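You operate a simulated robot arm through the tools that you are given. There is no shell and no other tool.

Carry out the task below with a simulated two-armed robot. There is one attempt and no reset: what you move stays moved.

JOB
Set the black cup stand on the grey mat and stand the hand microphone in it.
Fine: the microphone is in the mic case; shut the case and lock it again. Set down upright: what you pick out.

Only the result counts: the job must be done as asked and must still hold three seconds after the hand-in. Knocking over, shifting, dropping, spilling or breaking anything else fails it.

ROBOT AND FRAMES
Two 7-joint arms with two-finger parallel grippers on one trunk that stands fixed in place. Base frame: the origin is at the foot of the trunk, x ahead of it, y to its left, z up. Lengths are in mm, angles in degrees, forces in N, time in s.
The left shoulder is at [60, 143, 926], the right one opposite. With the tool pointing down near the work surface each hand reaches from about 320 to 740 mm from the base axis, measured 20 degrees to its own side. Payload 1.57 kg a hand.
The TCP of each hand is the grasp point between the finger pads, 30 mm short of the fingertips. In the tool frame z runs along the fingers and y along their closing line. The gripper opens to 110 mm. The fingers are 24 mm wide and 12 mm thick; the gripper's body (48 by 112 mm) begins 78 mm behind the TCP.
Orientation is told as [roll, pitch, yaw] about the base's x, y, z axes, in that order, counted from this pose: with the fingers straight down and closing along the base's y, the tool's x points along the base's -x, its y along +y and its z along -z.

CONTROLS
- The arms move only by the tool nudge_tool. It takes "left_plan", "right_plan" or both (then of equal length, played together; a hand with none holds still); each is a list of rows, each a list of 2 entries, a list of its own where there are three numbers: the shift along the tool's x, y, z in mm, then the turn, a rotation vector about the tool's x, y, z in degrees. In form: [[[tx, ty, tz], [wx, wy, wz]], ...]. A call has 1 to 20 rows; each row is the pose to reach, as a shift and turn from the pose commanded when the call began, along the tool's axes at that moment. "left_grip" and "right_grip" are, for a hand that has rows, the opening, from 0 (shut) to 1 (fully open), set as the call begins (left out, the last holds). Rows are played at 5 a second. More than 50 mm and 8.6 degrees between two rows, or a gripper value outside its range, and nothing of the call is played. A pose out of reach is approached as far as the arm can. The call stops where the force on the tool passes 40 N (or 10 N more than at its start, if that is more) or the arm is blocked; 0.2 s more then pass. The fingers move at their own pace (about 45 mm/s each) and stop on an object; they squeeze with about 32 N. The grip force told is the motor's: it shows also when the fingers shut on nothing. Time passes only in rows, and 0.2 s behind the last, so rows that repeat a pose let the fingers close. It gives the time, the measured TCP pose, the force on the tool (base axes), the opening and the grip force at its end, in the units of the frame above (readings bear some noise), with the torque about the TCP (base axes, N m) and any sound that the robot's microphone picked up.
- Cameras (640 x 400 px; columns grow to the right, rows downward): "scene" is now at [42.5, 5.9, 1527.5]; the picture's right is [0.10, -0.99, 0.00], its down [-0.82, -0.09, -0.57] and it looks along [0.57, 0.06, -0.82] (base axes); focal length 368 px, centre (320, 200). "left" rides on the left gripper at [70, -16, -141] in its tool frame; the picture's right is [0.23, 0.97, 0.00], its down [-0.86, 0.20, -0.48] and it looks along [-0.47, 0.11, 0.88] (tool axes); focal length 222 px, centre (320, 200). "right" rides on the right gripper at [70, 16, -141] in its tool frame; the picture's right is [-0.23, 0.97, 0.00], its down [-0.86, -0.20, -0.48] and it looks along [-0.47, -0.11, 0.88] (tool axes); focal length 222 px, centre (320, 200). There is no depth. A picture from a camera that has moved, and an enlarged one, comes with that camera's place and axes in the base frame and with its lens.
- grab_frame(camera): a new picture of that camera. It takes no simulated time.
- move_column(by): slides the trunk up (or, below 0, down) by that many mm; the arms and the scene camera ride with it, the base frame stays. It gives what a move gives, with no picture.
- head_to(pan, tilt): turns the head with the scene camera to pan (to the left, within 86 degrees either way) and tilt (down, from -29 to 69), counted from straight ahead of the robot. It gives what a move gives.
- close_up(camera, box): a new picture of the part [left, top, right, bottom] of that camera's present view, enlarged. It takes no simulated time.
- finish_job(): hands the job in; it is judged then, once.

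Places have to be worked out from the pictures, the camera data and where the tool is seen. Open the grippers and draw the arms clear of the work before you hand the job in, unless the task says otherwise.

The tools are called after ">>>" by a JSON object that holds its "name" and its "arguments". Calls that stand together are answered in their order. nudge_tool: Moves the arms, as the interface text tells. Its arguments: {"type":"object","properties":{"left_plan":{"type":"array","items":{"type":"array"}},"left_grip":{"type":"number"},"right_plan":{"type":"array","items":{"type":"array"}},"right_grip":{"type":"number"}},"required":[]} The other tools are called the same way: move_column (by) slides the trunk up or down; head_to (pan, tilt) turns the head that bears the scene camera; grab_frame (camera) takes a picture; close_up (camera, box) takes an enlarged picture of a part of a camera's view; finish_job () hands the job in.

At the start:

```text
time: 0.0
left_ee_pos: [464.4, 180.9, 1094.6]
left_tool_rot: [0.0, 0.0, -0.1]
left_contact_force: [-0.9, -1.0, -0.6]
left_moment: [0.02, -0.02, -0.03]
left_finger_gap: 110.2
left_grip_force: 0.1
right_ee_pos: [406.9, -218.0, 1122.7]
right_tool_rot: [0.0, 0.0, -0.2]
right_contact_force: [-0.6, -0.1, 0.9]
right_moment: [-0.01, 0.0, -0.02]
right_finger_gap: 110.1
right_grip_force: 0.1
trunk travel left (down, up): [-525.0, 65.0]
head pan, tilt: [6.0, 55.3]
```

scene: 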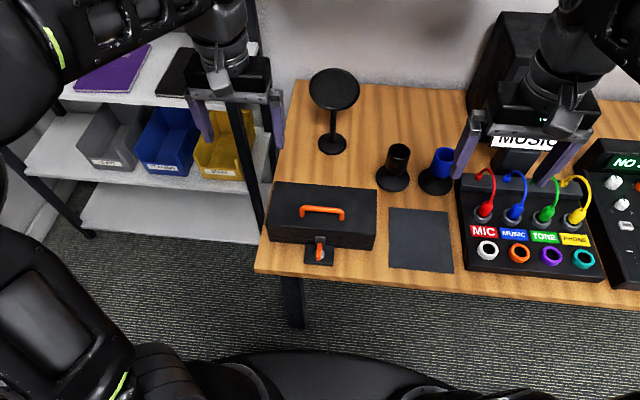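
right: 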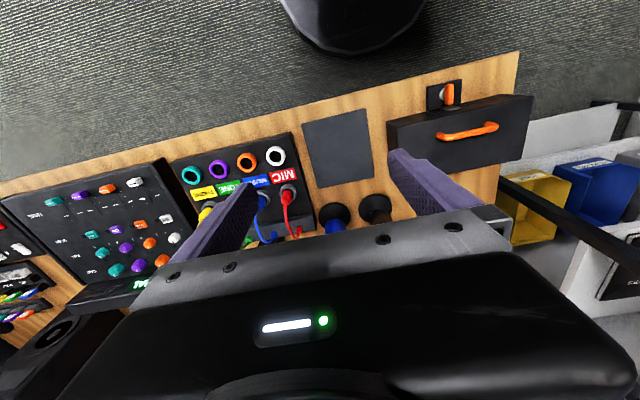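
left: 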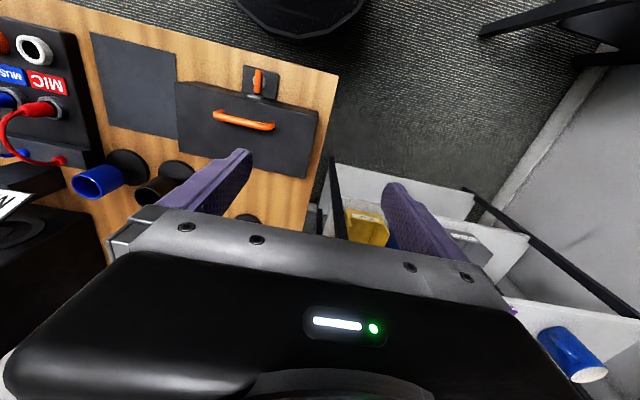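

I'll start by enlarging the scene view around the case, the mat and the cups to see the details.

>>> {"name": "close_up", "arguments": {"camera": "scene", "box": [250, 160, 410, 280]}}

>>> {"name": "close_up", "arguments": {"camera": "scene", "box": [300, 60, 480, 280]}}

>>> {"name": "close_up", "arguments": {"camera": "left", "box": [60, 40, 360, 230]}}

>>> {"name": "close_up", "arguments": {"camera": "right", "box": [290, 60, 550, 230]}}

```text
3.33 times, centred on (330, 220) of scene
camera zoom: at [42.5, 5.9, 1527.5], right [0.1, -0.99, 0.0], down [-0.82, -0.09, -0.57], along [0.57, 0.06, -0.82], focal length 1227 px, centre (287, 133)
```

zoom: 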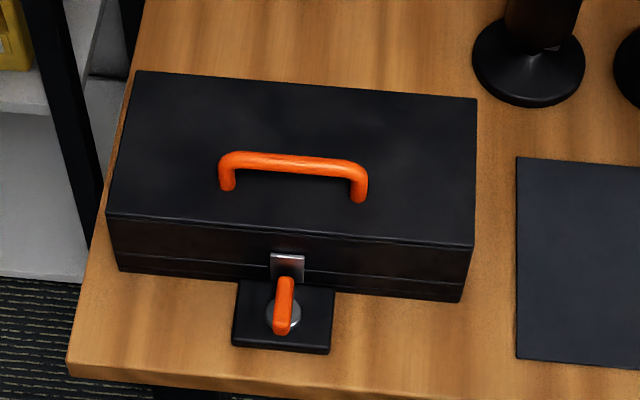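

```text
1.82 times, centred on (390, 170) of scene
camera zoom: at [42.5, 5.9, 1527.5], right [0.1, -0.99, 0.0], down [-0.82, -0.09, -0.57], along [0.57, 0.06, -0.82], focal length 669 px, centre (193, 254)
```

zoom: 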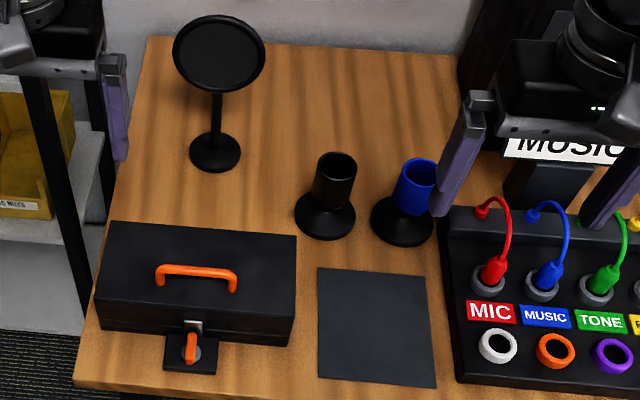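

```text
2.11 times, centred on (210, 135) of left
camera zoom: at [393.8, 164.2, 1235.2], right [-0.23, 0.97, 0.0], down [0.86, 0.2, 0.48], along [0.47, 0.11, -0.88], focal length 468 px, centre (552, 337)
```

zoom: 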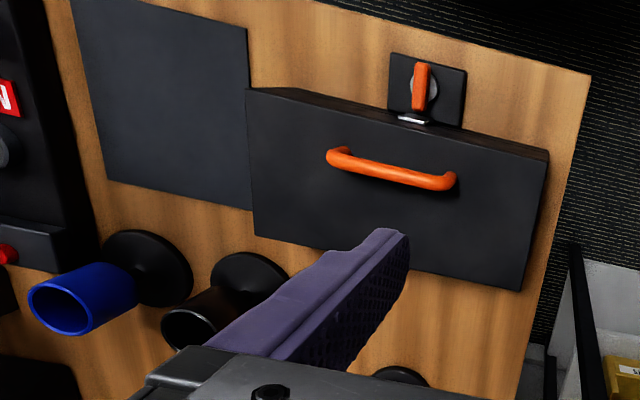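

```text
2.35 times, centred on (420, 145) of right
camera zoom: at [336.5, -201.3, 1260.9], right [0.23, 0.97, 0.0], down [0.85, -0.2, 0.48], along [0.47, -0.11, -0.88], focal length 523 px, centre (85, 329)
```

zoom: 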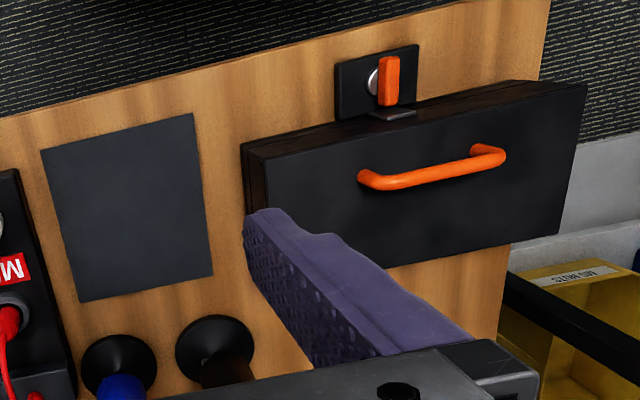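

The table top comes out at about z = 722. I put the black cup stand at about (684, -128) with its rim near z = 841, the mat centre at about (506, -194), and the case at x 462–587, y -78 to 174. I move the right hand to a viewing pose near the cup stand to refine this.

>>> {"name": "nudge_tool", "arguments": {"right_plan": [[[-37, 22, 21], [0, 0, 0]], [[-74, 45, 42], [0, 0, 0]], [[-111, 67, 63], [0, 0, 0]], [[-148, 90, 85], [0, 0, 0]], [[-183, 112, 106], [0, 0, 0]], [[-183, 112, 106], [0, 0, 0]]], "right_grip": 1.0}}

```text
time: 1.4
left_ee_pos: [463.1, 179.9, 1094.3]
left_tool_rot: [0.0, 0.0, -0.1]
left_contact_force: [-0.3, -0.3, 0.1]
left_moment: [0.03, -0.01, -0.02]
left_finger_gap: 109.8
left_grip_force: 0.1
right_ee_pos: [592.5, -105.5, 1015.3]
right_tool_rot: [-0.1, 0.0, 0.0]
right_contact_force: [-0.5, 0.4, 0.4]
right_moment: [0.03, 0.0, -0.02]
right_finger_gap: 110.1
right_grip_force: 0.0
trunk travel left (down, up): [-525.0, 65.0]
head pan, tilt: [6.0, 55.3]
```

The right hand is at (592, -105, 1015); I take pictures to see the cup stand from here.

>>> {"name": "grab_frame", "arguments": {"camera": "right"}}

>>> {"name": "grab_frame", "arguments": {"camera": "scene"}}

```text
taken
camera right: at [520.1, -90.1, 1154.6], right [0.23, 0.97, 0.0], down [0.85, -0.2, 0.48], along [0.47, -0.11, -0.88], focal length 222 px, centre (320, 200)
```

right: 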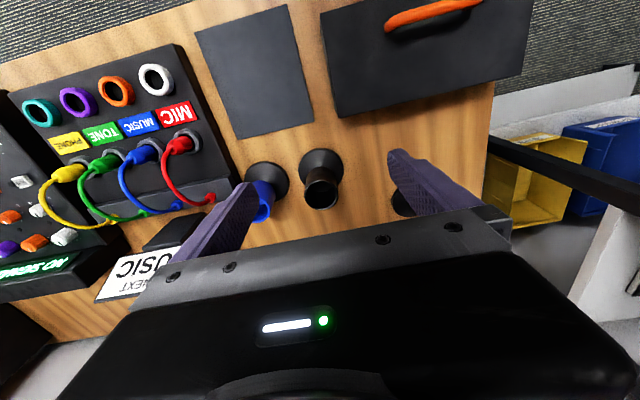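

```text
taken
camera scene: at [41.8, 5.6, 1527.5], right [0.1, -0.99, 0.0], down [-0.82, -0.09, -0.57], along [0.57, 0.06, -0.82], focal length 368 px, centre (320, 200)
```

scene: 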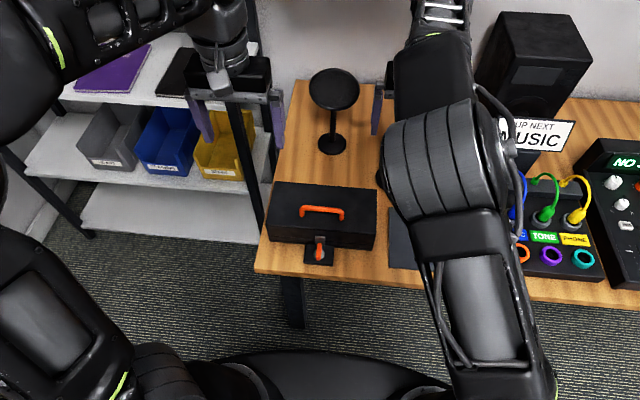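

>>> {"name": "close_up", "arguments": {"camera": "right", "box": [220, 120, 420, 245]}}

```text
3.20 times, centred on (320, 182) of right
camera zoom: at [520.1, -90.1, 1154.6], right [0.23, 0.97, 0.0], down [0.85, -0.2, 0.48], along [0.47, -0.11, -0.88], focal length 711 px, centre (320, 256)
```

zoom: 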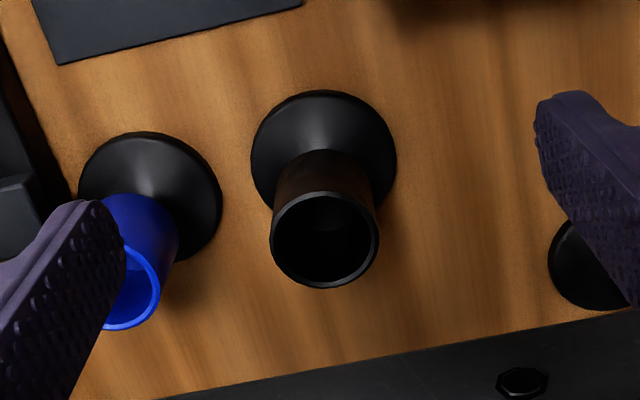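

From both views the cup's rim centre is about (676, -125, 850) with an outer diameter of about 53 mm, and the base is about 93 mm wide. I bring the right hand above it and lower it around the cup with the fingers open.

>>> {"name": "nudge_tool", "arguments": {"right_plan": [[[-30, -7, 15], [0, 0, 0]], [[-60, -14, 30], [0, 0, 0]], [[-87, -19, 50], [0, 0, 0]], [[-87, -19, 50], [0, 0, 0]], [[-87, -19, 75], [0, 0, 0]], [[-87, -19, 100], [0, 0, 0]], [[-87, -19, 120], [0, 0, 0]], [[-87, -19, 130], [0, 0, 0]], [[-87, -19, 130], [0, 0, 0]]], "right_grip": 1.0}}

>>> {"name": "grab_frame", "arguments": {"camera": "right"}}

>>> {"name": "grab_frame", "arguments": {"camera": "scene"}}

```text
time: 3.4
left_ee_pos: [463.2, 178.5, 1094.3]
left_tool_rot: [0.0, 0.0, 0.0]
left_contact_force: [0.6, 0.0, -0.1]
left_moment: [-0.01, -0.01, -0.01]
left_finger_gap: 110.1
left_grip_force: 0.2
right_ee_pos: [604.1, -104.7, 908.5]
right_tool_rot: [-0.1, 0.0, 0.0]
right_contact_force: [0.0, -0.4, -0.1]
right_moment: [-0.04, -0.01, 0.0]
right_finger_gap: 109.9
right_grip_force: 0.1
right hand out of reach, approached as far as the arm can: row 1, 2, 3, 4, 5, 6, 7, 8, 9
trunk travel left (down, up): [-525.0, 65.0]
head pan, tilt: [6.0, 55.3]
```

```text
taken
camera right: at [534.1, -88.7, 1048.3], right [0.23, 0.97, 0.0], down [0.85, -0.2, 0.48], along [0.47, -0.11, -0.88], focal length 222 px, centre (320, 200)
```

right: 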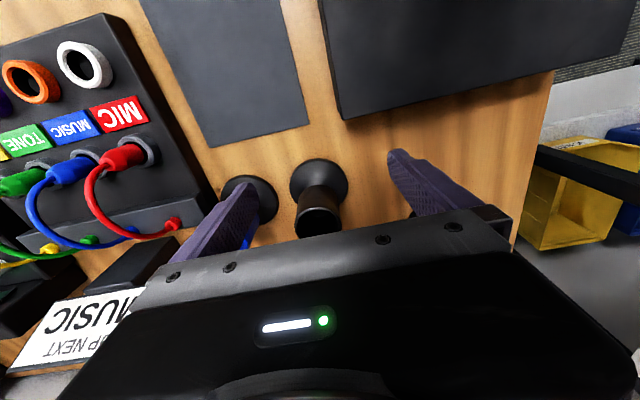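

```text
taken
camera scene: at [42.6, 5.9, 1527.5], right [0.1, -0.99, 0.0], down [-0.82, -0.09, -0.57], along [0.57, 0.06, -0.82], focal length 368 px, centre (320, 200)
```

scene: 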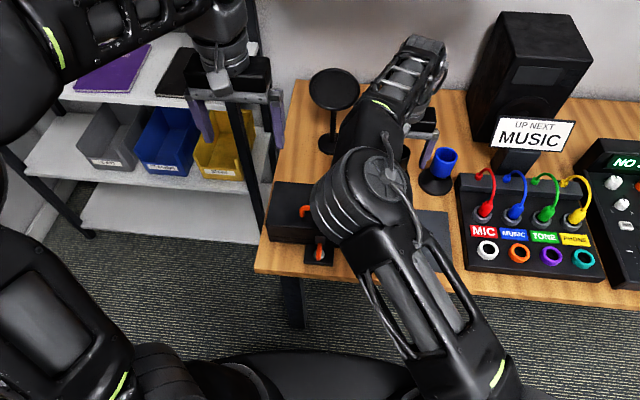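

The right arm stopped short because it ran out of reach at this height. Raising the trunk puts the shoulder nearer the wrist's height, so I slide it up by 60 mm; both hands are clear of everything.

>>> {"name": "move_column", "arguments": {"by": 60}}

```text
time: 4.4
left_ee_pos: [464.0, 179.4, 1154.7]
left_tool_rot: [0.0, 0.0, 0.0]
left_contact_force: [0.3, 0.9, 0.1]
left_moment: [0.0, -0.01, -0.01]
left_finger_gap: 109.7
left_grip_force: 0.1
right_ee_pos: [604.3, -105.8, 968.1]
right_tool_rot: [-0.1, -0.1, -0.1]
right_contact_force: [0.0, -0.2, 0.5]
right_moment: [-0.03, 0.03, -0.01]
right_finger_gap: 110.1
right_grip_force: 0.0
trunk travel left (down, up): [-585.0, 5.0]
head pan, tilt: [6.0, 55.3]
```

I test what the currently commanded pose is with a row of zero shift, high above everything.

>>> {"name": "nudge_tool", "arguments": {"right_plan": [[[0, 0, 0], [0, 0, 0]], [[0, 0, 0], [0, 0, 0]]]}}

```text
time: 5.0
left_ee_pos: [463.2, 180.5, 1155.6]
left_tool_rot: [-0.1, 0.0, 0.0]
left_contact_force: [0.4, -0.4, -0.7]
left_moment: [-0.02, 0.02, 0.02]
left_finger_gap: 109.9
left_grip_force: 0.1
right_ee_pos: [604.4, -105.5, 968.8]
right_tool_rot: [-0.1, -0.2, -0.1]
right_contact_force: [0.2, -0.6, -0.7]
right_moment: [0.0, 0.03, 0.01]
right_finger_gap: 110.2
right_grip_force: 0.1
trunk travel left (down, up): [-585.0, 5.0]
head pan, tilt: [6.0, 55.3]
```

The commanded pose is the reached one, (604, -105, 968). I first go down to z about 905 and then forward above the cup.

>>> {"name": "nudge_tool", "arguments": {"right_plan": [[[0, -10, 35], [0, 0, 0]], [[0, -19, 63], [0, 0, 0]], [[-20, -19, 63], [0, 0, 0]], [[-40, -19, 63], [0, 0, 0]], [[-60, -19, 63], [0, 0, 0]], [[-73, -19, 63], [0, 0, 0]], [[-73, -19, 63], [0, 0, 0]]]}}

>>> {"name": "grab_frame", "arguments": {"camera": "right"}}

```text
time: 6.6
left_ee_pos: [463.9, 179.3, 1155.0]
left_tool_rot: [0.0, 0.0, 0.1]
left_contact_force: [0.3, 0.6, 0.2]
left_moment: [0.0, -0.01, 0.04]
left_finger_gap: 110.2
left_grip_force: 0.1
right_ee_pos: [598.8, -106.1, 923.7]
right_tool_rot: [-0.2, -0.1, -0.1]
right_contact_force: [-0.4, -0.2, -0.8]
right_moment: [0.0, -0.03, 0.0]
right_finger_gap: 110.1
right_grip_force: 0.1
right hand out of reach, approached as far as the arm can: row 1, 2, 3, 4, 5, 6, 7
trunk travel left (down, up): [-585.0, 5.0]
head pan, tilt: [6.0, 55.3]
```

```text
taken
camera right: at [527.4, -88.6, 1062.3], right [0.23, 0.97, 0.0], down [0.85, -0.2, 0.48], along [0.47, -0.11, -0.88], focal length 222 px, centre (320, 200)
```

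right: 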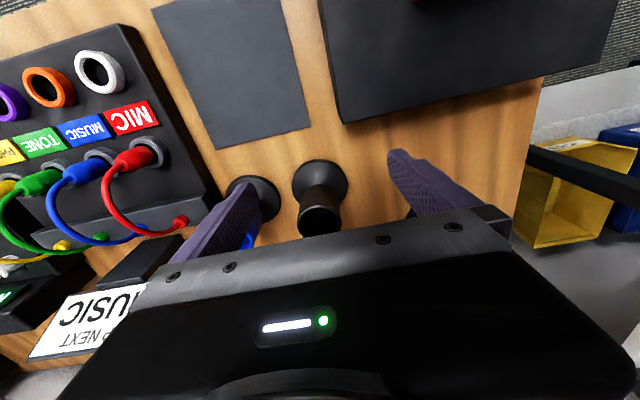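

I look at the arm's posture in the scene view to understand what blocks the reach.

>>> {"name": "grab_frame", "arguments": {"camera": "scene"}}

```text
taken
camera scene: at [42.6, 5.9, 1587.5], right [0.1, -0.99, 0.0], down [-0.82, -0.09, -0.57], along [0.57, 0.06, -0.82], focal length 368 px, centre (320, 200)
```

scene: 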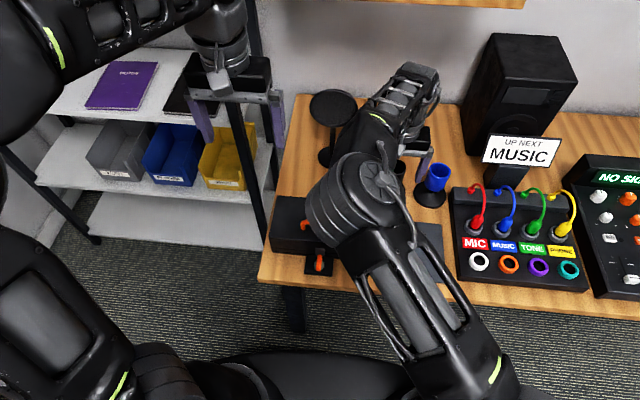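

The right elbow has swung inward over the case, so it is probably a joint limit and not the arm's length. I go back up to the start pose and try again with a path farther out to the right.

>>> {"name": "nudge_tool", "arguments": {"right_plan": [[[0, 0, -45], [0, 0, 0]], [[27, -16, -80], [0, 0, 0]], [[54, -32, -110], [0, 0, 0]], [[82, -48, -140], [0, 0, 0]], [[110, -64, -170], [0, 0, 0]], [[137, -80, -200], [0, 0, 0]], [[165, -96, -230], [0, 0, 0]], [[192, -112, -259], [0, 0, 0]], [[192, -112, -259], [0, 0, 0]]]}}

>>> {"name": "grab_frame", "arguments": {"camera": "scene"}}

```text
time: 8.6
left_ee_pos: [464.1, 178.7, 1154.5]
left_tool_rot: [0.0, 0.0, -0.1]
left_contact_force: [0.1, -0.5, -1.0]
left_moment: [-0.01, 0.03, -0.01]
left_finger_gap: 110.0
left_grip_force: 0.1
right_ee_pos: [403.4, -216.9, 1182.0]
right_tool_rot: [-0.1, 0.0, -0.1]
right_contact_force: [0.2, 0.0, 0.3]
right_moment: [0.0, 0.0, 0.01]
right_finger_gap: 110.2
right_grip_force: 0.1
trunk travel left (down, up): [-585.0, 5.0]
head pan, tilt: [6.0, 55.3]
```

```text
taken
camera scene: at [43.4, 6.5, 1587.4], right [0.1, -0.99, 0.0], down [-0.82, -0.09, -0.57], along [0.56, 0.06, -0.82], focal length 368 px, centre (320, 200)
```

scene: 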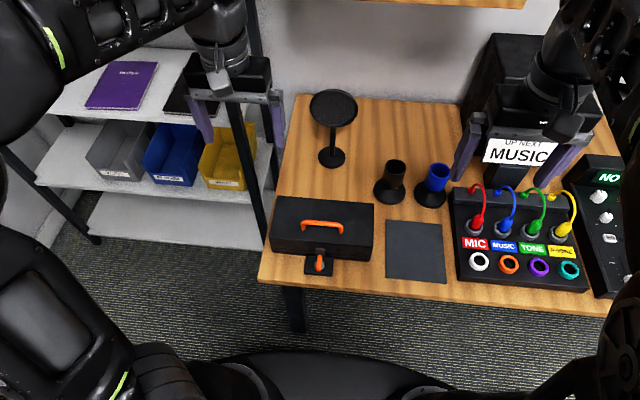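

The elbow went back out to the right. I now go down first at y about -217 and then forward, keeping outside.

>>> {"name": "nudge_tool", "arguments": {"right_plan": [[[-10, 0, 48], [0, 0, 0]], [[-30, 0, 92], [0, 0, 0]], [[-50, 0, 136], [0, 0, 0]], [[-80, 0, 174], [0, 0, 0]], [[-110, 0, 212], [0, 0, 0]], [[-140, 0, 250], [0, 0, 0]], [[-140, 0, 250], [0, 0, 0]]]}}

>>> {"name": "grab_frame", "arguments": {"camera": "scene"}}

```text
time: 10.2
left_ee_pos: [461.8, 179.3, 1156.0]
left_tool_rot: [0.0, 0.0, -0.1]
left_contact_force: [-0.6, -1.1, 0.8]
left_moment: [-0.02, 0.0, -0.03]
left_finger_gap: 109.8
left_grip_force: 0.0
right_ee_pos: [539.2, -217.6, 941.6]
right_tool_rot: [0.0, -0.2, 0.0]
right_contact_force: [0.2, -0.3, 0.4]
right_moment: [0.03, -0.02, 0.02]
right_finger_gap: 110.3
right_grip_force: 0.0
right hand out of reach, approached as far as the arm can: row 6, 7
trunk travel left (down, up): [-585.0, 5.0]
head pan, tilt: [6.0, 55.3]
```

```text
taken
camera scene: at [41.8, 5.1, 1587.5], right [0.1, -0.99, 0.0], down [-0.82, -0.09, -0.57], along [0.57, 0.06, -0.82], focal length 368 px, centre (320, 200)
```

scene: 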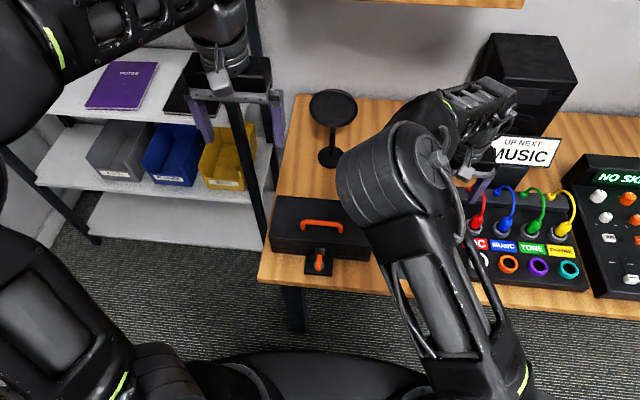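

The hand ran out of reach at (539, -218, 942) although it is not far out. I test how deep it can go above the empty mat at about (500, -194).

>>> {"name": "nudge_tool", "arguments": {"right_plan": [[[20, 12, 0], [0, 0, 0]], [[39, 24, 10], [0, 0, 0]], [[39, 24, 30], [0, 0, 0]], [[39, 24, 50], [0, 0, 0]], [[39, 24, 70], [0, 0, 0]], [[39, 24, 90], [0, 0, 0]], [[39, 24, 90], [0, 0, 0]]]}}

>>> {"name": "grab_frame", "arguments": {"camera": "scene"}}

```text
time: 11.8
left_ee_pos: [463.0, 179.8, 1155.7]
left_tool_rot: [0.1, -0.1, -0.2]
left_contact_force: [-0.3, -0.3, 0.2]
left_moment: [0.01, 0.03, 0.01]
left_finger_gap: 110.1
left_grip_force: 0.1
right_ee_pos: [500.5, -193.5, 849.3]
right_tool_rot: [-0.1, -0.1, 0.0]
right_contact_force: [-0.6, -0.1, -0.1]
right_moment: [0.03, 0.0, 0.01]
right_finger_gap: 110.0
right_grip_force: 0.0
trunk travel left (down, up): [-585.0, 5.0]
head pan, tilt: [6.0, 55.3]
```

```text
taken
camera scene: at [42.3, 5.6, 1587.5], right [0.1, -0.99, 0.0], down [-0.82, -0.09, -0.57], along [0.57, 0.06, -0.82], focal length 368 px, centre (320, 200)
```

scene: 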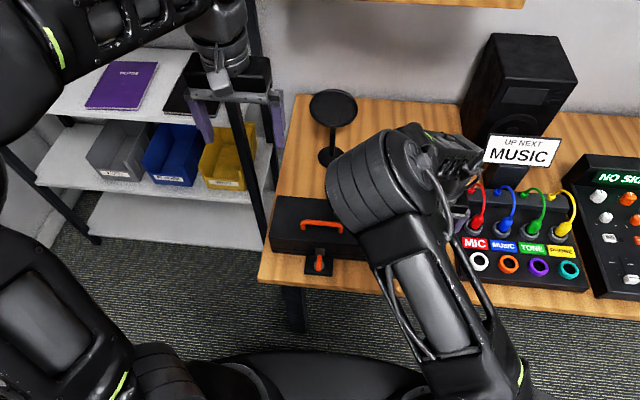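

It reaches (500, -193, 849). I test going forward at this height up to x about 600, which stays short of both cups.

>>> {"name": "nudge_tool", "arguments": {"right_plan": [[[-25, 0, 0], [0, 0, 0]], [[-50, 0, 0], [0, 0, 0]], [[-75, 0, 0], [0, 0, 0]], [[-100, 0, 0], [0, 0, 0]], [[-100, 0, 0], [0, 0, 0]]]}}

```text
time: 13.0
left_ee_pos: [463.5, 179.0, 1155.5]
left_tool_rot: [0.0, 0.0, -0.1]
left_contact_force: [0.8, -0.5, -0.2]
left_moment: [0.0, 0.01, 0.03]
left_finger_gap: 110.0
left_grip_force: 0.1
right_ee_pos: [554.0, -167.8, 872.8]
right_tool_rot: [-0.1, -0.2, 0.0]
right_contact_force: [-0.3, 0.1, -0.7]
right_moment: [0.03, 0.0, -0.01]
right_finger_gap: 109.9
right_grip_force: 0.1
right hand out of reach, approached as far as the arm can: row 2, 3, 4, 5
trunk travel left (down, up): [-585.0, 5.0]
head pan, tilt: [6.0, 55.3]
```

The limit pulled the hand inward and up to (554, -168, 873). I suspect a wrist-roll limit forces the elbow inward, so I move back over the mat and yaw the tool by 32 degrees to see how the elbow responds.

>>> {"name": "nudge_tool", "arguments": {"right_plan": [[[25, -13, 0], [0, 0, 0]], [[50, -26, 0], [0, 0, 8]], [[50, -26, 0], [0, 0, 16]], [[50, -26, 0], [0, 0, 24]], [[50, -26, 0], [0, 0, 32]], [[50, -26, 0], [0, 0, 32]]]}}

>>> {"name": "grab_frame", "arguments": {"camera": "scene"}}

```text
time: 14.4
left_ee_pos: [464.3, 179.9, 1154.3]
left_tool_rot: [0.0, 0.1, -0.1]
left_contact_force: [0.6, -0.5, 0.5]
left_moment: [-0.04, 0.0, 0.0]
left_finger_gap: 110.0
left_grip_force: 0.0
right_ee_pos: [503.4, -191.8, 872.1]
right_tool_rot: [0.1, -0.2, -32.1]
right_contact_force: [0.2, 0.4, 0.5]
right_moment: [0.03, 0.05, 0.01]
right_finger_gap: 109.9
right_grip_force: 0.1
trunk travel left (down, up): [-585.0, 5.0]
head pan, tilt: [6.0, 55.3]
```

```text
taken
camera scene: at [42.5, 5.9, 1587.5], right [0.1, -0.99, 0.0], down [-0.82, -0.09, -0.57], along [0.57, 0.06, -0.82], focal length 368 px, centre (320, 200)
```

scene: 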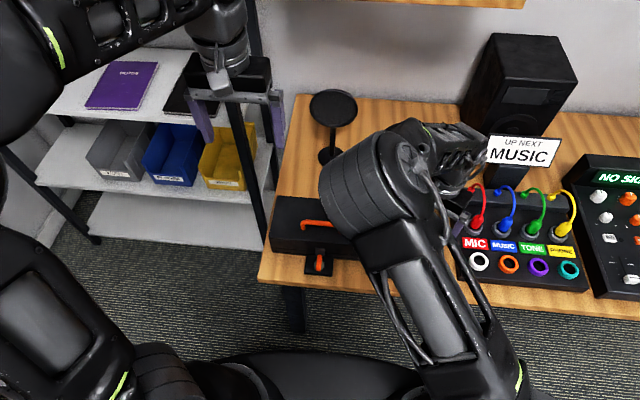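

Yaw of -32 hardly moved the elbow, slightly inward. I try the other direction, to yaw +30.

>>> {"name": "nudge_tool", "arguments": {"right_plan": [[[0, 0, 0], [0, 0, -8]], [[0, 0, 0], [0, 0, -16]], [[0, 0, 0], [0, 0, -24]], [[0, 0, 0], [0, 0, -32]], [[0, 0, 0], [0, 0, -40]], [[0, 0, 0], [0, 0, -48]], [[0, 0, 0], [0, 0, -56]], [[0, 0, 0], [0, 0, -62]], [[0, 0, 0], [0, 0, -62]]]}}

>>> {"name": "grab_frame", "arguments": {"camera": "scene"}}

```text
time: 16.4
left_ee_pos: [463.6, 179.6, 1155.3]
left_tool_rot: [0.0, 0.1, -0.1]
left_contact_force: [-0.3, -0.1, -0.8]
left_moment: [0.02, 0.02, -0.01]
left_finger_gap: 109.8
left_grip_force: 0.0
right_ee_pos: [504.5, -191.9, 871.7]
right_tool_rot: [0.0, -0.1, 30.0]
right_contact_force: [-0.2, 0.3, -0.8]
right_moment: [-0.01, 0.02, 0.0]
right_finger_gap: 110.0
right_grip_force: 0.1
trunk travel left (down, up): [-585.0, 5.0]
head pan, tilt: [6.0, 55.3]
```

```text
taken
camera scene: at [42.5, 5.9, 1587.5], right [0.1, -0.99, 0.0], down [-0.82, -0.09, -0.57], along [0.57, 0.06, -0.82], focal length 368 px, centre (320, 200)
```

scene: 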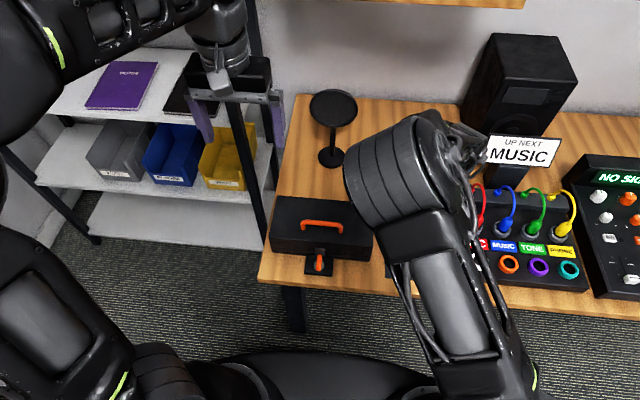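

The elbow came out a little. I test the forward reach again with this yaw, moving +x by 90 mm at the same height.

>>> {"name": "nudge_tool", "arguments": {"right_plan": [[[-26, -15, 0], [0, 0, 0]], [[-52, -30, 0], [0, 0, 0]], [[-78, -45, 0], [0, 0, 0]], [[-78, -45, 0], [0, 0, 0]]]}}

```text
time: 17.4
left_ee_pos: [463.6, 180.1, 1154.7]
left_tool_rot: [0.0, 0.0, 0.0]
left_contact_force: [0.6, -0.3, 0.4]
left_moment: [0.02, -0.04, -0.02]
left_finger_gap: 110.3
left_grip_force: 0.0
right_ee_pos: [557.4, -171.5, 887.0]
right_tool_rot: [-0.1, -0.2, 29.9]
right_contact_force: [-0.1, 0.5, 0.1]
right_moment: [0.01, 0.03, 0.01]
right_finger_gap: 110.1
right_grip_force: 0.1
right hand out of reach, approached as far as the arm can: row 2, 3, 4
trunk travel left (down, up): [-585.0, 5.0]
head pan, tilt: [6.0, 55.3]
```

The limit is the same, so yaw is not the cause. Tilting the tool so the fingers point forward and down will bring the wrist back toward the body, and a round cup can be held that way. I undo the yaw and draw back to about (500, -140, 940).

>>> {"name": "nudge_tool", "arguments": {"right_plan": [[[10, 14, -15], [0, 0, 7]], [[18, 28, -30], [0, 0, 15]], [[26, 42, -45], [0, 0, 22]], [[34, 55, -53], [0, 0, 29.9]], [[34, 55, -53], [0, 0, 29.9]]]}}

```text
time: 18.6
left_ee_pos: [463.0, 179.3, 1155.5]
left_tool_rot: [0.0, 0.1, 0.0]
left_contact_force: [0.1, -0.1, -0.2]
left_moment: [-0.02, 0.01, 0.01]
left_finger_gap: 110.1
left_grip_force: 0.1
right_ee_pos: [498.3, -139.2, 941.7]
right_tool_rot: [0.0, -0.1, -0.1]
right_contact_force: [0.5, -0.3, -0.2]
right_moment: [-0.01, 0.02, 0.04]
right_finger_gap: 110.2
right_grip_force: 0.0
trunk travel left (down, up): [-585.0, 5.0]
head pan, tilt: [6.0, 55.3]
```

Now I tilt the tool forward by 40 degrees in place, then look at the posture.

>>> {"name": "nudge_tool", "arguments": {"right_plan": [[[0, 0, 0], [0, -8, 0]], [[0, 0, 0], [0, -16, 0]], [[0, 0, 0], [0, -24, 0]], [[0, 0, 0], [0, -32, 0]], [[0, 0, 0], [0, -40, 0]], [[0, 0, 0], [0, -40, 0]]]}}

>>> {"name": "grab_frame", "arguments": {"camera": "scene"}}

>>> {"name": "grab_frame", "arguments": {"camera": "right"}}

```text
time: 20.0
left_ee_pos: [462.9, 180.2, 1155.4]
left_tool_rot: [0.0, -0.1, 0.0]
left_contact_force: [-0.6, 0.1, -0.7]
left_moment: [0.04, -0.02, 0.01]
left_finger_gap: 110.0
left_grip_force: 0.0
right_ee_pos: [497.2, -140.4, 941.2]
right_tool_rot: [-0.1, -40.1, 0.1]
right_contact_force: [0.4, 1.0, -0.2]
right_moment: [0.0, -0.03, 0.04]
right_finger_gap: 110.2
right_grip_force: 0.1
right hand out of reach, approached as far as the arm can: row 4, 5
trunk travel left (down, up): [-585.0, 5.0]
head pan, tilt: [6.0, 55.3]
```

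```text
taken
camera scene: at [42.5, 5.9, 1587.5], right [0.1, -0.99, 0.0], down [-0.82, -0.09, -0.57], along [0.57, 0.06, -0.82], focal length 368 px, centre (320, 200)
```

scene: 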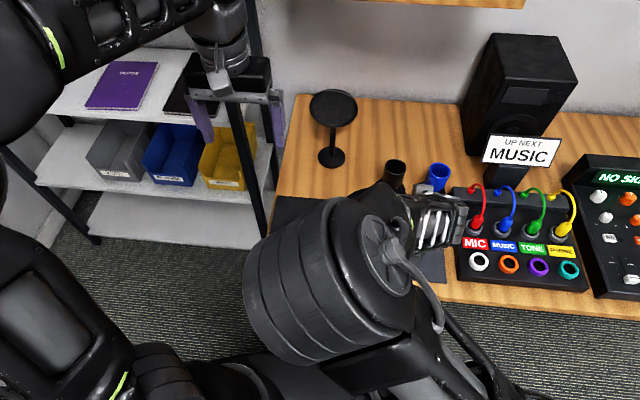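

```text
taken
camera right: at [352.5, -122.8, 1002.9], right [0.17, 0.97, 0.14], down [0.35, -0.2, 0.92], along [0.92, -0.11, -0.37], focal length 222 px, centre (320, 200)
```

right: 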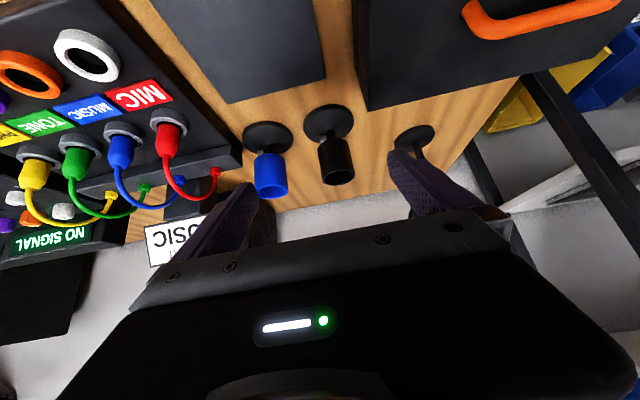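

The tilt was reached. I now move forward to about (590, -125, 930), still above the cups, to see if the reach is better.

>>> {"name": "nudge_tool", "arguments": {"right_plan": [[[-21, 5, 23], [0, 0, 0]], [[-43, 10, 46], [0, 0, 0]], [[-64, 15, 68], [0, 0, 0]], [[-64, 15, 68], [0, 0, 0]]]}}

>>> {"name": "grab_frame", "arguments": {"camera": "right"}}

>>> {"name": "grab_frame", "arguments": {"camera": "scene"}}

```text
time: 21.0
left_ee_pos: [462.4, 178.6, 1156.2]
left_tool_rot: [0.0, 0.0, -0.1]
left_contact_force: [-0.3, 0.9, 0.5]
left_moment: [0.02, -0.05, 0.0]
left_finger_gap: 110.2
left_grip_force: 0.1
right_ee_pos: [590.9, -122.8, 931.4]
right_tool_rot: [-0.2, -40.1, 0.1]
right_contact_force: [0.7, -0.4, 0.6]
right_moment: [0.0, 0.0, 0.04]
right_finger_gap: 110.1
right_grip_force: 0.2
trunk travel left (down, up): [-585.0, 5.0]
head pan, tilt: [6.0, 55.3]
```

```text
taken
camera right: at [446.6, -106.7, 992.3], right [0.17, 0.97, 0.15], down [0.35, -0.2, 0.92], along [0.92, -0.11, -0.37], focal length 222 px, centre (320, 200)
```

right: 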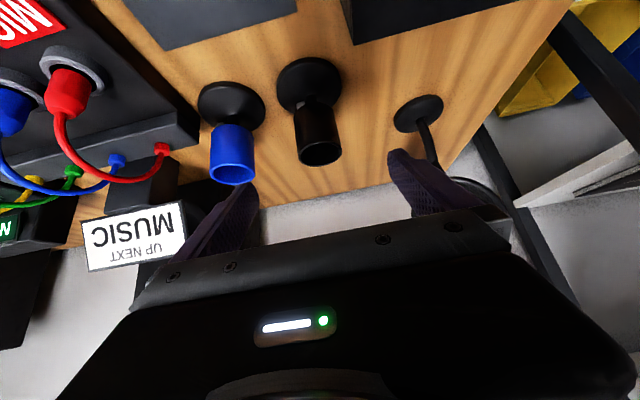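

```text
taken
camera scene: at [41.9, 5.8, 1587.5], right [0.1, -0.99, 0.0], down [-0.82, -0.09, -0.57], along [0.57, 0.06, -0.82], focal length 368 px, centre (320, 200)
```

scene: 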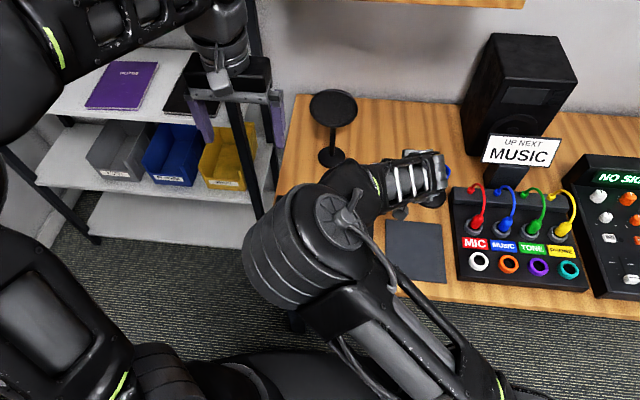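

The hand reached (591, -123, 931). I zoom in to fix the cup's place from this view.

>>> {"name": "close_up", "arguments": {"camera": "right", "box": [180, 40, 400, 210]}}

>>> {"name": "close_up", "arguments": {"camera": "scene", "box": [360, 130, 480, 220]}}

```text
2.35 times, centred on (290, 125) of right
camera zoom: at [446.6, -106.7, 992.3], right [0.17, 0.97, 0.15], down [0.35, -0.2, 0.92], along [0.92, -0.11, -0.37], focal length 523 px, centre (391, 376)
```

zoom: 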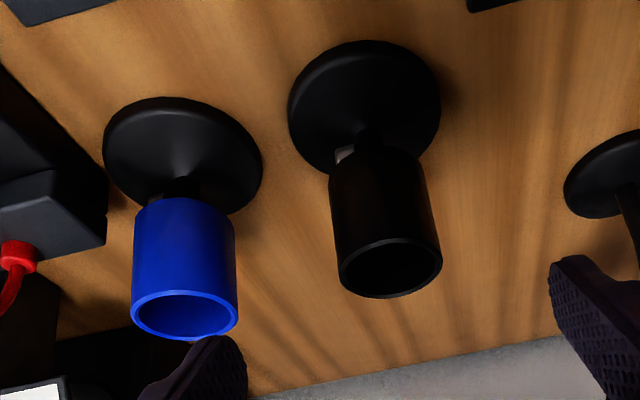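

```text
4.44 times, centred on (420, 175) of scene
camera zoom: at [41.9, 5.8, 1587.5], right [0.1, -0.99, 0.0], down [-0.82, -0.09, -0.57], along [0.57, 0.06, -0.82], focal length 1636 px, centre (-124, 311)
```

zoom: 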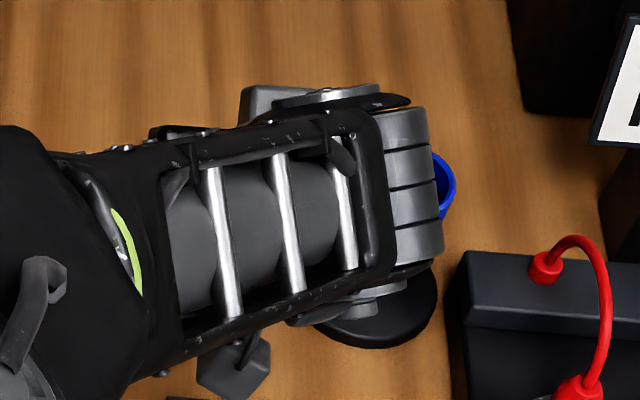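

The cup body spans about z 773–842 at (679, -125). I advance along the tool axis until the grasp point is at (679, -125, 815), with the fingers open on both sides of the cup.

>>> {"name": "nudge_tool", "arguments": {"right_plan": [[[1, 0, 20], [0, 0, 0]], [[2, 0, 40], [0, 0, 0]], [[3, -1, 60], [0, 0, 0]], [[4, -1, 80], [0, 0, 0]], [[5, -1, 100], [0, 0, 0]], [[6, -1, 120], [0, 0, 0]], [[6.5, -1, 135], [0, 0, 0]], [[7, -1, 145], [0, 0, 0]], [[7, -1, 145], [0, 0, 0]]]}}

>>> {"name": "grab_frame", "arguments": {"camera": "right"}}

>>> {"name": "grab_frame", "arguments": {"camera": "scene"}}

```text
time: 23.0
left_ee_pos: [463.2, 180.2, 1155.1]
left_tool_rot: [0.0, -0.1, 0.1]
left_contact_force: [-0.1, 0.1, 1.2]
left_moment: [0.03, 0.03, 0.0]
left_finger_gap: 110.1
left_grip_force: 0.1
right_ee_pos: [666.6, -120.0, 825.2]
right_tool_rot: [-0.1, -40.2, 0.1]
right_contact_force: [-0.5, -0.2, 0.7]
right_moment: [0.0, 0.0, 0.0]
right_finger_gap: 110.1
right_grip_force: 0.0
right hand out of reach, approached as far as the arm can: row 7, 8, 9
trunk travel left (down, up): [-585.0, 5.0]
head pan, tilt: [6.0, 55.3]
```

```text
taken
camera right: at [521.9, -103.4, 887.6], right [0.17, 0.97, 0.14], down [0.35, -0.2, 0.92], along [0.92, -0.11, -0.37], focal length 222 px, centre (320, 200)
```

right: 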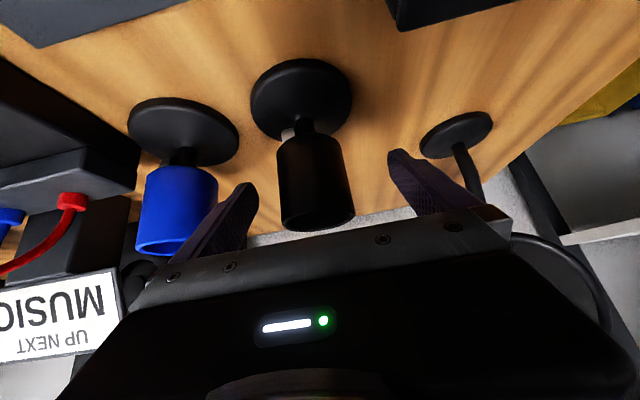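

```text
taken
camera scene: at [42.4, 6.0, 1587.5], right [0.1, -0.99, 0.0], down [-0.82, -0.09, -0.57], along [0.57, 0.06, -0.82], focal length 368 px, centre (320, 200)
```

scene: 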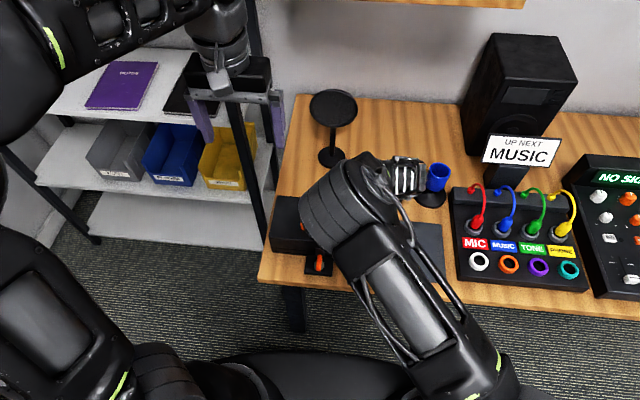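

The hand stopped about 15 mm short, at (667, -120, 825), at its reach limit. I tilt 8 degrees further to gain reach while centring on the cup.

>>> {"name": "nudge_tool", "arguments": {"right_plan": [[[0, -1, 0], [0, -4, 0]], [[0, -3, 0], [0, -8, 0]], [[-1, -5, 7], [0, -8, 0]], [[-2, -5, 13], [0, -8, 0]], [[-2, -5, 13], [0, -8, 0]]]}}

>>> {"name": "grab_frame", "arguments": {"camera": "right"}}

```text
time: 24.2
left_ee_pos: [464.7, 180.2, 1154.5]
left_tool_rot: [0.0, 0.0, 0.0]
left_contact_force: [-0.6, 0.5, -0.4]
left_moment: [0.02, 0.02, 0.02]
left_finger_gap: 110.1
left_grip_force: 0.0
right_ee_pos: [666.7, -121.5, 827.3]
right_tool_rot: [-0.1, -48.1, 0.1]
right_contact_force: [-1.1, 0.1, -1.3]
right_moment: [0.02, 0.0, 0.03]
right_finger_gap: 109.8
right_grip_force: 0.1
right hand out of reach, approached as far as the arm can: row 3, 4, 5
trunk travel left (down, up): [-585.0, 5.0]
head pan, tilt: [6.0, 55.3]
```

```text
taken
camera right: at [514.8, -104.9, 868.1], right [0.15, 0.97, 0.17], down [0.21, -0.2, 0.96], along [0.96, -0.11, -0.24], focal length 222 px, centre (320, 200)
```

right: 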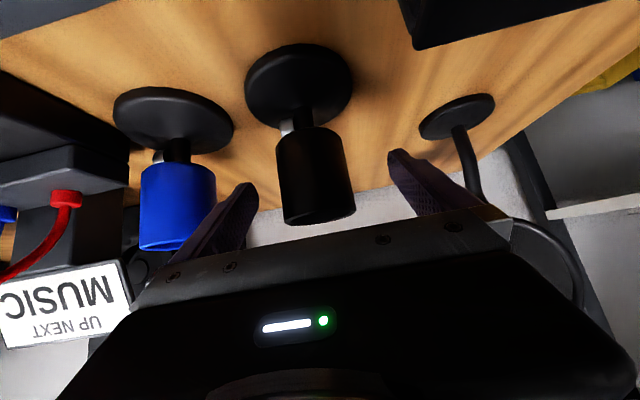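

The cup now sits between the pads about 16 mm beyond the grasp point, still inside the pad length. I only need to centre in y, so I shift 4 mm to the right.

>>> {"name": "nudge_tool", "arguments": {"right_plan": [[[1, -2, -1], [0, 0, 0]], [[2, -4, -2], [0, 0, 0]], [[2, -4, -2], [0, 0, 0]]]}}

>>> {"name": "close_up", "arguments": {"camera": "right", "box": [200, 20, 440, 250]}}

```text
time: 25.0
left_ee_pos: [463.9, 179.6, 1153.9]
left_tool_rot: [-0.1, 0.0, 0.0]
left_contact_force: [0.3, 0.7, -0.1]
left_moment: [0.02, 0.04, 0.01]
left_finger_gap: 110.1
left_grip_force: 0.1
right_ee_pos: [663.7, -125.7, 826.9]
right_tool_rot: [-0.1, -48.1, 0.1]
right_contact_force: [-0.5, 0.8, 0.0]
right_moment: [0.01, 0.01, 0.02]
right_finger_gap: 109.9
right_grip_force: 0.1
trunk travel left (down, up): [-585.0, 5.0]
head pan, tilt: [6.0, 55.3]
```

```text
1.74 times, centred on (320, 135) of right
camera zoom: at [511.9, -109.1, 868.3], right [0.15, 0.97, 0.17], down [0.21, -0.2, 0.96], along [0.96, -0.11, -0.24], focal length 386 px, centre (320, 313)
```

zoom: 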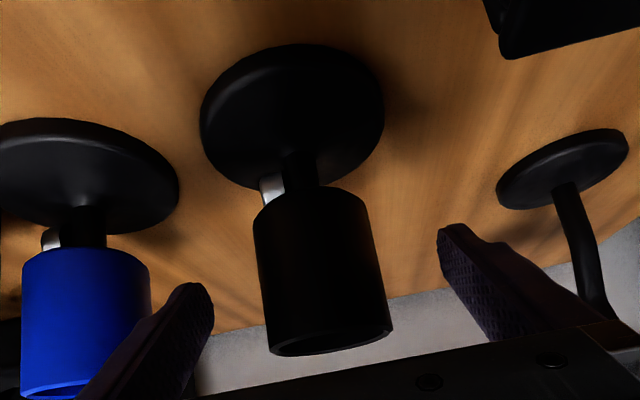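

The cup is centred between the pads. I close the right gripper on it, holding the pose.

>>> {"name": "nudge_tool", "arguments": {"right_plan": [[[0, 0, 0], [0, 0, 0]], [[0, 0, 0], [0, 0, 0]], [[0, 0, 0], [0, 0, 0]], [[0, 0, 0], [0, 0, 0]], [[0, 0, 0], [0, 0, 0]], [[0, 0, 0], [0, 0, 0]]], "right_grip": 0.0}}

>>> {"name": "close_up", "arguments": {"camera": "right", "box": [200, 20, 440, 250]}}

```text
time: 26.4
left_ee_pos: [463.0, 179.2, 1155.3]
left_tool_rot: [0.0, 0.0, -0.1]
left_contact_force: [0.3, 0.7, 0.7]
left_moment: [0.02, -0.02, 0.03]
left_finger_gap: 109.9
left_grip_force: 0.1
right_ee_pos: [663.7, -125.2, 827.5]
right_tool_rot: [0.0, -48.0, 0.2]
right_contact_force: [1.1, -0.5, 0.3]
right_moment: [0.3, 0.08, 0.0]
right_finger_gap: 54.6
right_grip_force: 31.9
trunk travel left (down, up): [-585.0, 5.0]
head pan, tilt: [6.0, 55.3]
```

```text
1.74 times, centred on (320, 135) of right
camera zoom: at [511.9, -108.9, 868.3], right [0.15, 0.97, 0.17], down [0.21, -0.2, 0.96], along [0.96, -0.11, -0.24], focal length 386 px, centre (320, 313)
```

zoom: 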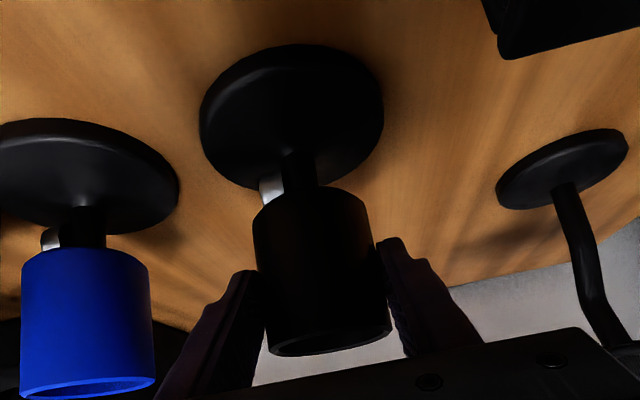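

The cup is held (gap 54.6 mm, 32 N) and did not move. I lift it up and back, shifting right so that its base clears the case.

>>> {"name": "nudge_tool", "arguments": {"right_plan": [[[0, 0, -6], [0, 0, 0]], [[-0.5, 0, -14], [0, 0, 0]], [[-1, -2, -26], [0, 0, 0]], [[1, -10, -40], [0, 0, 0]], [[3, -20, -56], [0, 0, 0]], [[10, -30, -70], [0, 0, 0]], [[17, -40, -83], [0, 0, 0]], [[17, -40, -83], [0, 0, 0]]]}}

>>> {"name": "grab_frame", "arguments": {"camera": "right"}}

>>> {"name": "grab_frame", "arguments": {"camera": "scene"}}

```text
time: 28.2
left_ee_pos: [464.1, 180.4, 1154.5]
left_tool_rot: [0.0, 0.0, 0.0]
left_contact_force: [-0.5, 0.8, -0.1]
left_moment: [0.0, -0.01, -0.02]
left_finger_gap: 110.2
left_grip_force: 0.0
right_ee_pos: [591.0, -165.1, 869.4]
right_tool_rot: [-0.1, -48.0, 0.0]
right_contact_force: [0.1, 0.6, -4.8]
right_moment: [-0.03, 0.1, -0.02]
right_finger_gap: 54.7
right_grip_force: 31.8
trunk travel left (down, up): [-585.0, 5.0]
head pan, tilt: [6.0, 55.3]
```

```text
taken
camera right: at [439.2, -149.3, 910.1], right [0.15, 0.97, 0.17], down [0.22, -0.2, 0.96], along [0.96, -0.11, -0.24], focal length 222 px, centre (320, 200)
```

right: 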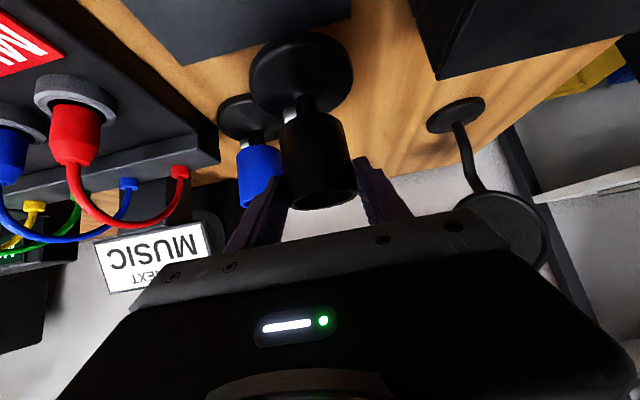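

```text
taken
camera scene: at [43.2, 5.9, 1587.5], right [0.1, -0.99, 0.0], down [-0.82, -0.09, -0.57], along [0.57, 0.06, -0.82], focal length 368 px, centre (320, 200)
```

scene: 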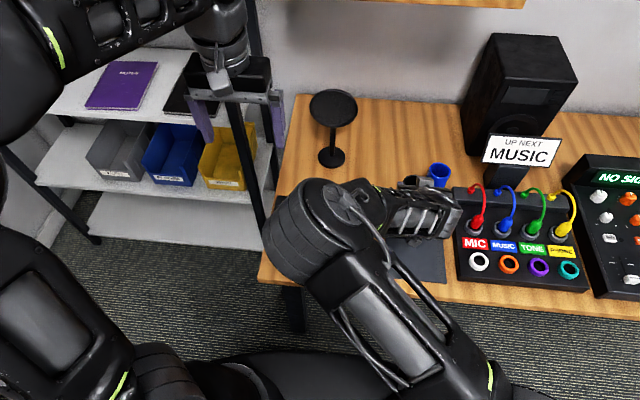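

The stand is in the air (about 4.8 N). I carry it over the mat centre so that its axis ends at about (506, -194).

>>> {"name": "nudge_tool", "arguments": {"right_plan": [[[12, -6, -15], [0, 0, 0]], [[25, -12, -31], [0, 0, 0]], [[38, -18, -47], [0, 0, 0]], [[51, -24, -62], [0, 0, 0]], [[63, -29, -78], [0, 0, 0]], [[63, -29, -78], [0, 0, 0]]]}}

>>> {"name": "grab_frame", "arguments": {"camera": "right"}}

>>> {"name": "grab_frame", "arguments": {"camera": "scene"}}

```text
time: 29.6
left_ee_pos: [463.7, 178.6, 1155.6]
left_tool_rot: [-0.1, -0.1, 0.0]
left_contact_force: [-0.5, -0.2, -0.3]
left_moment: [0.0, 0.01, 0.01]
left_finger_gap: 110.1
left_grip_force: 0.0
right_ee_pos: [490.4, -196.5, 877.2]
right_tool_rot: [0.0, -48.1, 0.2]
right_contact_force: [-0.4, 0.3, -5.2]
right_moment: [0.03, 0.09, -0.02]
right_finger_gap: 54.5
right_grip_force: 31.4
trunk travel left (down, up): [-585.0, 5.0]
head pan, tilt: [6.0, 55.3]
```

```text
taken
camera right: at [338.7, -179.3, 918.0], right [0.15, 0.97, 0.17], down [0.22, -0.2, 0.96], along [0.96, -0.11, -0.24], focal length 222 px, centre (320, 200)
```

right: 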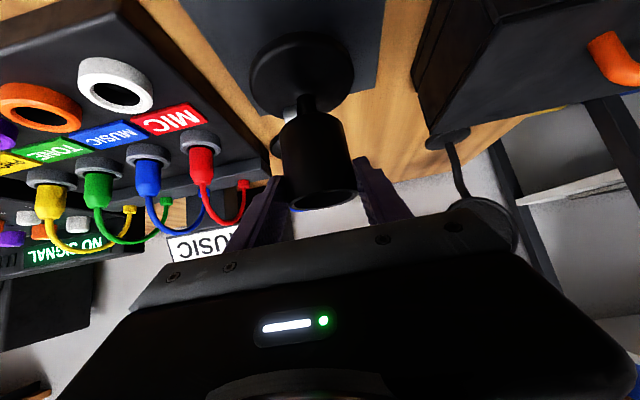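

```text
taken
camera scene: at [43.3, 5.7, 1587.4], right [0.1, -0.99, 0.0], down [-0.82, -0.09, -0.57], along [0.56, 0.06, -0.82], focal length 368 px, centre (320, 200)
```

scene: 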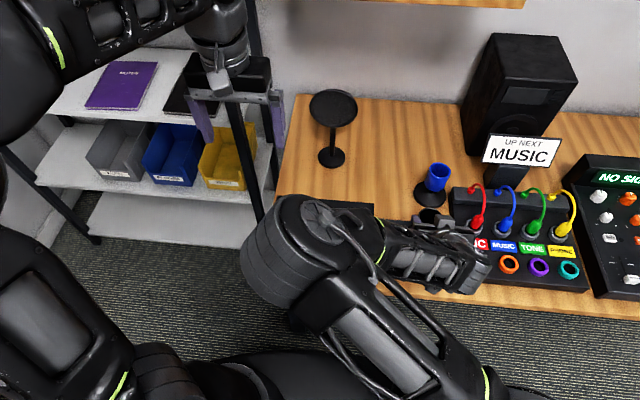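

The rim seen in the scene view gives the stand's axis at about (507, -193), right over the mat centre. I lower it by 42 mm, to just above the mat.

>>> {"name": "nudge_tool", "arguments": {"right_plan": [[[9, 0, 8], [0, 0, 0]], [[18, 0, 16], [0, 0, 0]], [[26, 0, 23.5], [0, 0, 0]], [[31.2, 0, 28.1], [0, 0, 0]], [[31.2, 0, 28.1], [0, 0, 0]]]}}

>>> {"name": "close_up", "arguments": {"camera": "right", "box": [180, 0, 440, 220]}}

```text
time: 30.8
left_ee_pos: [464.4, 178.5, 1154.8]
left_tool_rot: [0.0, -0.1, 0.0]
left_contact_force: [0.5, 0.0, 0.0]
left_moment: [0.04, 0.02, 0.02]
left_finger_gap: 109.9
left_grip_force: 0.1
right_ee_pos: [496.4, -200.7, 849.0]
right_tool_rot: [0.0, -47.7, 0.1]
right_contact_force: [0.0, 0.5, -4.4]
right_moment: [-0.01, 0.07, 0.0]
right_finger_gap: 54.5
right_grip_force: 31.8
right hand out of reach, approached as far as the arm can: row 3, 4, 5
trunk travel left (down, up): [-585.0, 5.0]
head pan, tilt: [6.0, 55.3]
```

```text
1.82 times, centred on (310, 110) of right
camera zoom: at [344.4, -185.3, 889.7], right [0.15, 0.97, 0.17], down [0.22, -0.2, 0.95], along [0.96, -0.11, -0.25], focal length 404 px, centre (338, 364)
```

zoom: 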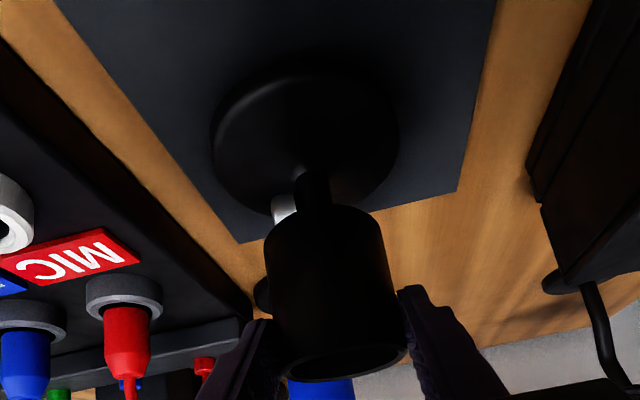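

The arm cannot go lower in this posture, but the trunk can carry it down. The base is about 20 mm above the mat, so I lower the trunk by 15 mm.

>>> {"name": "move_column", "arguments": {"by": -15}}

>>> {"name": "close_up", "arguments": {"camera": "right", "box": [180, 0, 440, 220]}}

```text
time: 31.4
left_ee_pos: [462.4, 178.7, 1140.8]
left_tool_rot: [0.0, -0.1, -0.1]
left_contact_force: [-0.7, 0.1, -0.6]
left_moment: [0.02, -0.03, 0.01]
left_finger_gap: 110.0
left_grip_force: 0.0
right_ee_pos: [497.1, -201.5, 834.8]
right_tool_rot: [0.0, -48.0, 0.1]
right_contact_force: [1.5, -2.6, 17.0]
right_moment: [-0.84, -0.71, 0.09]
right_finger_gap: 54.5
right_grip_force: 32.6
trunk travel left (down, up): [-570.0, 20.0]
head pan, tilt: [6.0, 55.3]
```

```text
1.82 times, centred on (310, 110) of right
camera zoom: at [344.3, -185.1, 876.0], right [0.15, 0.97, 0.17], down [0.22, -0.2, 0.96], along [0.96, -0.11, -0.24], focal length 404 px, centre (338, 364)
```

zoom: 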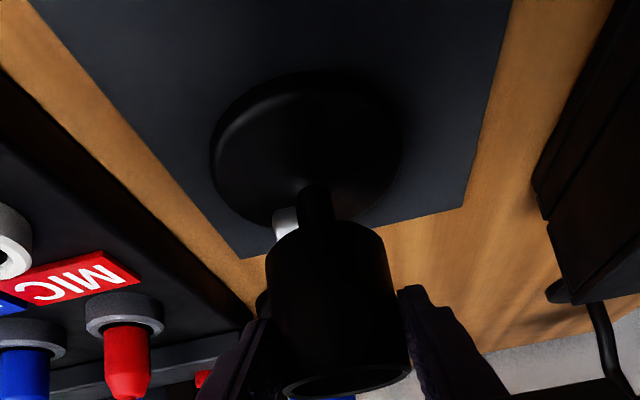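

The base has touched down (contact force rose by about 21 N). I ease the trunk up by 1.5 mm so the stand is barely pressed before I let go.

>>> {"name": "move_column", "arguments": {"by": 1.5}}

```text
time: 31.9
left_ee_pos: [463.4, 180.4, 1141.9]
left_tool_rot: [0.0, 0.1, 0.0]
left_contact_force: [-1.1, -0.2, -0.7]
left_moment: [-0.05, -0.01, 0.01]
left_finger_gap: 110.1
left_grip_force: 0.0
right_ee_pos: [496.6, -201.6, 835.2]
right_tool_rot: [0.1, -47.8, 0.0]
right_contact_force: [5.3, -4.1, 8.6]
right_moment: [-0.86, -0.87, 0.19]
right_finger_gap: 54.7
right_grip_force: 32.2
trunk travel left (down, up): [-572.0, 18.0]
head pan, tilt: [6.0, 55.3]
```

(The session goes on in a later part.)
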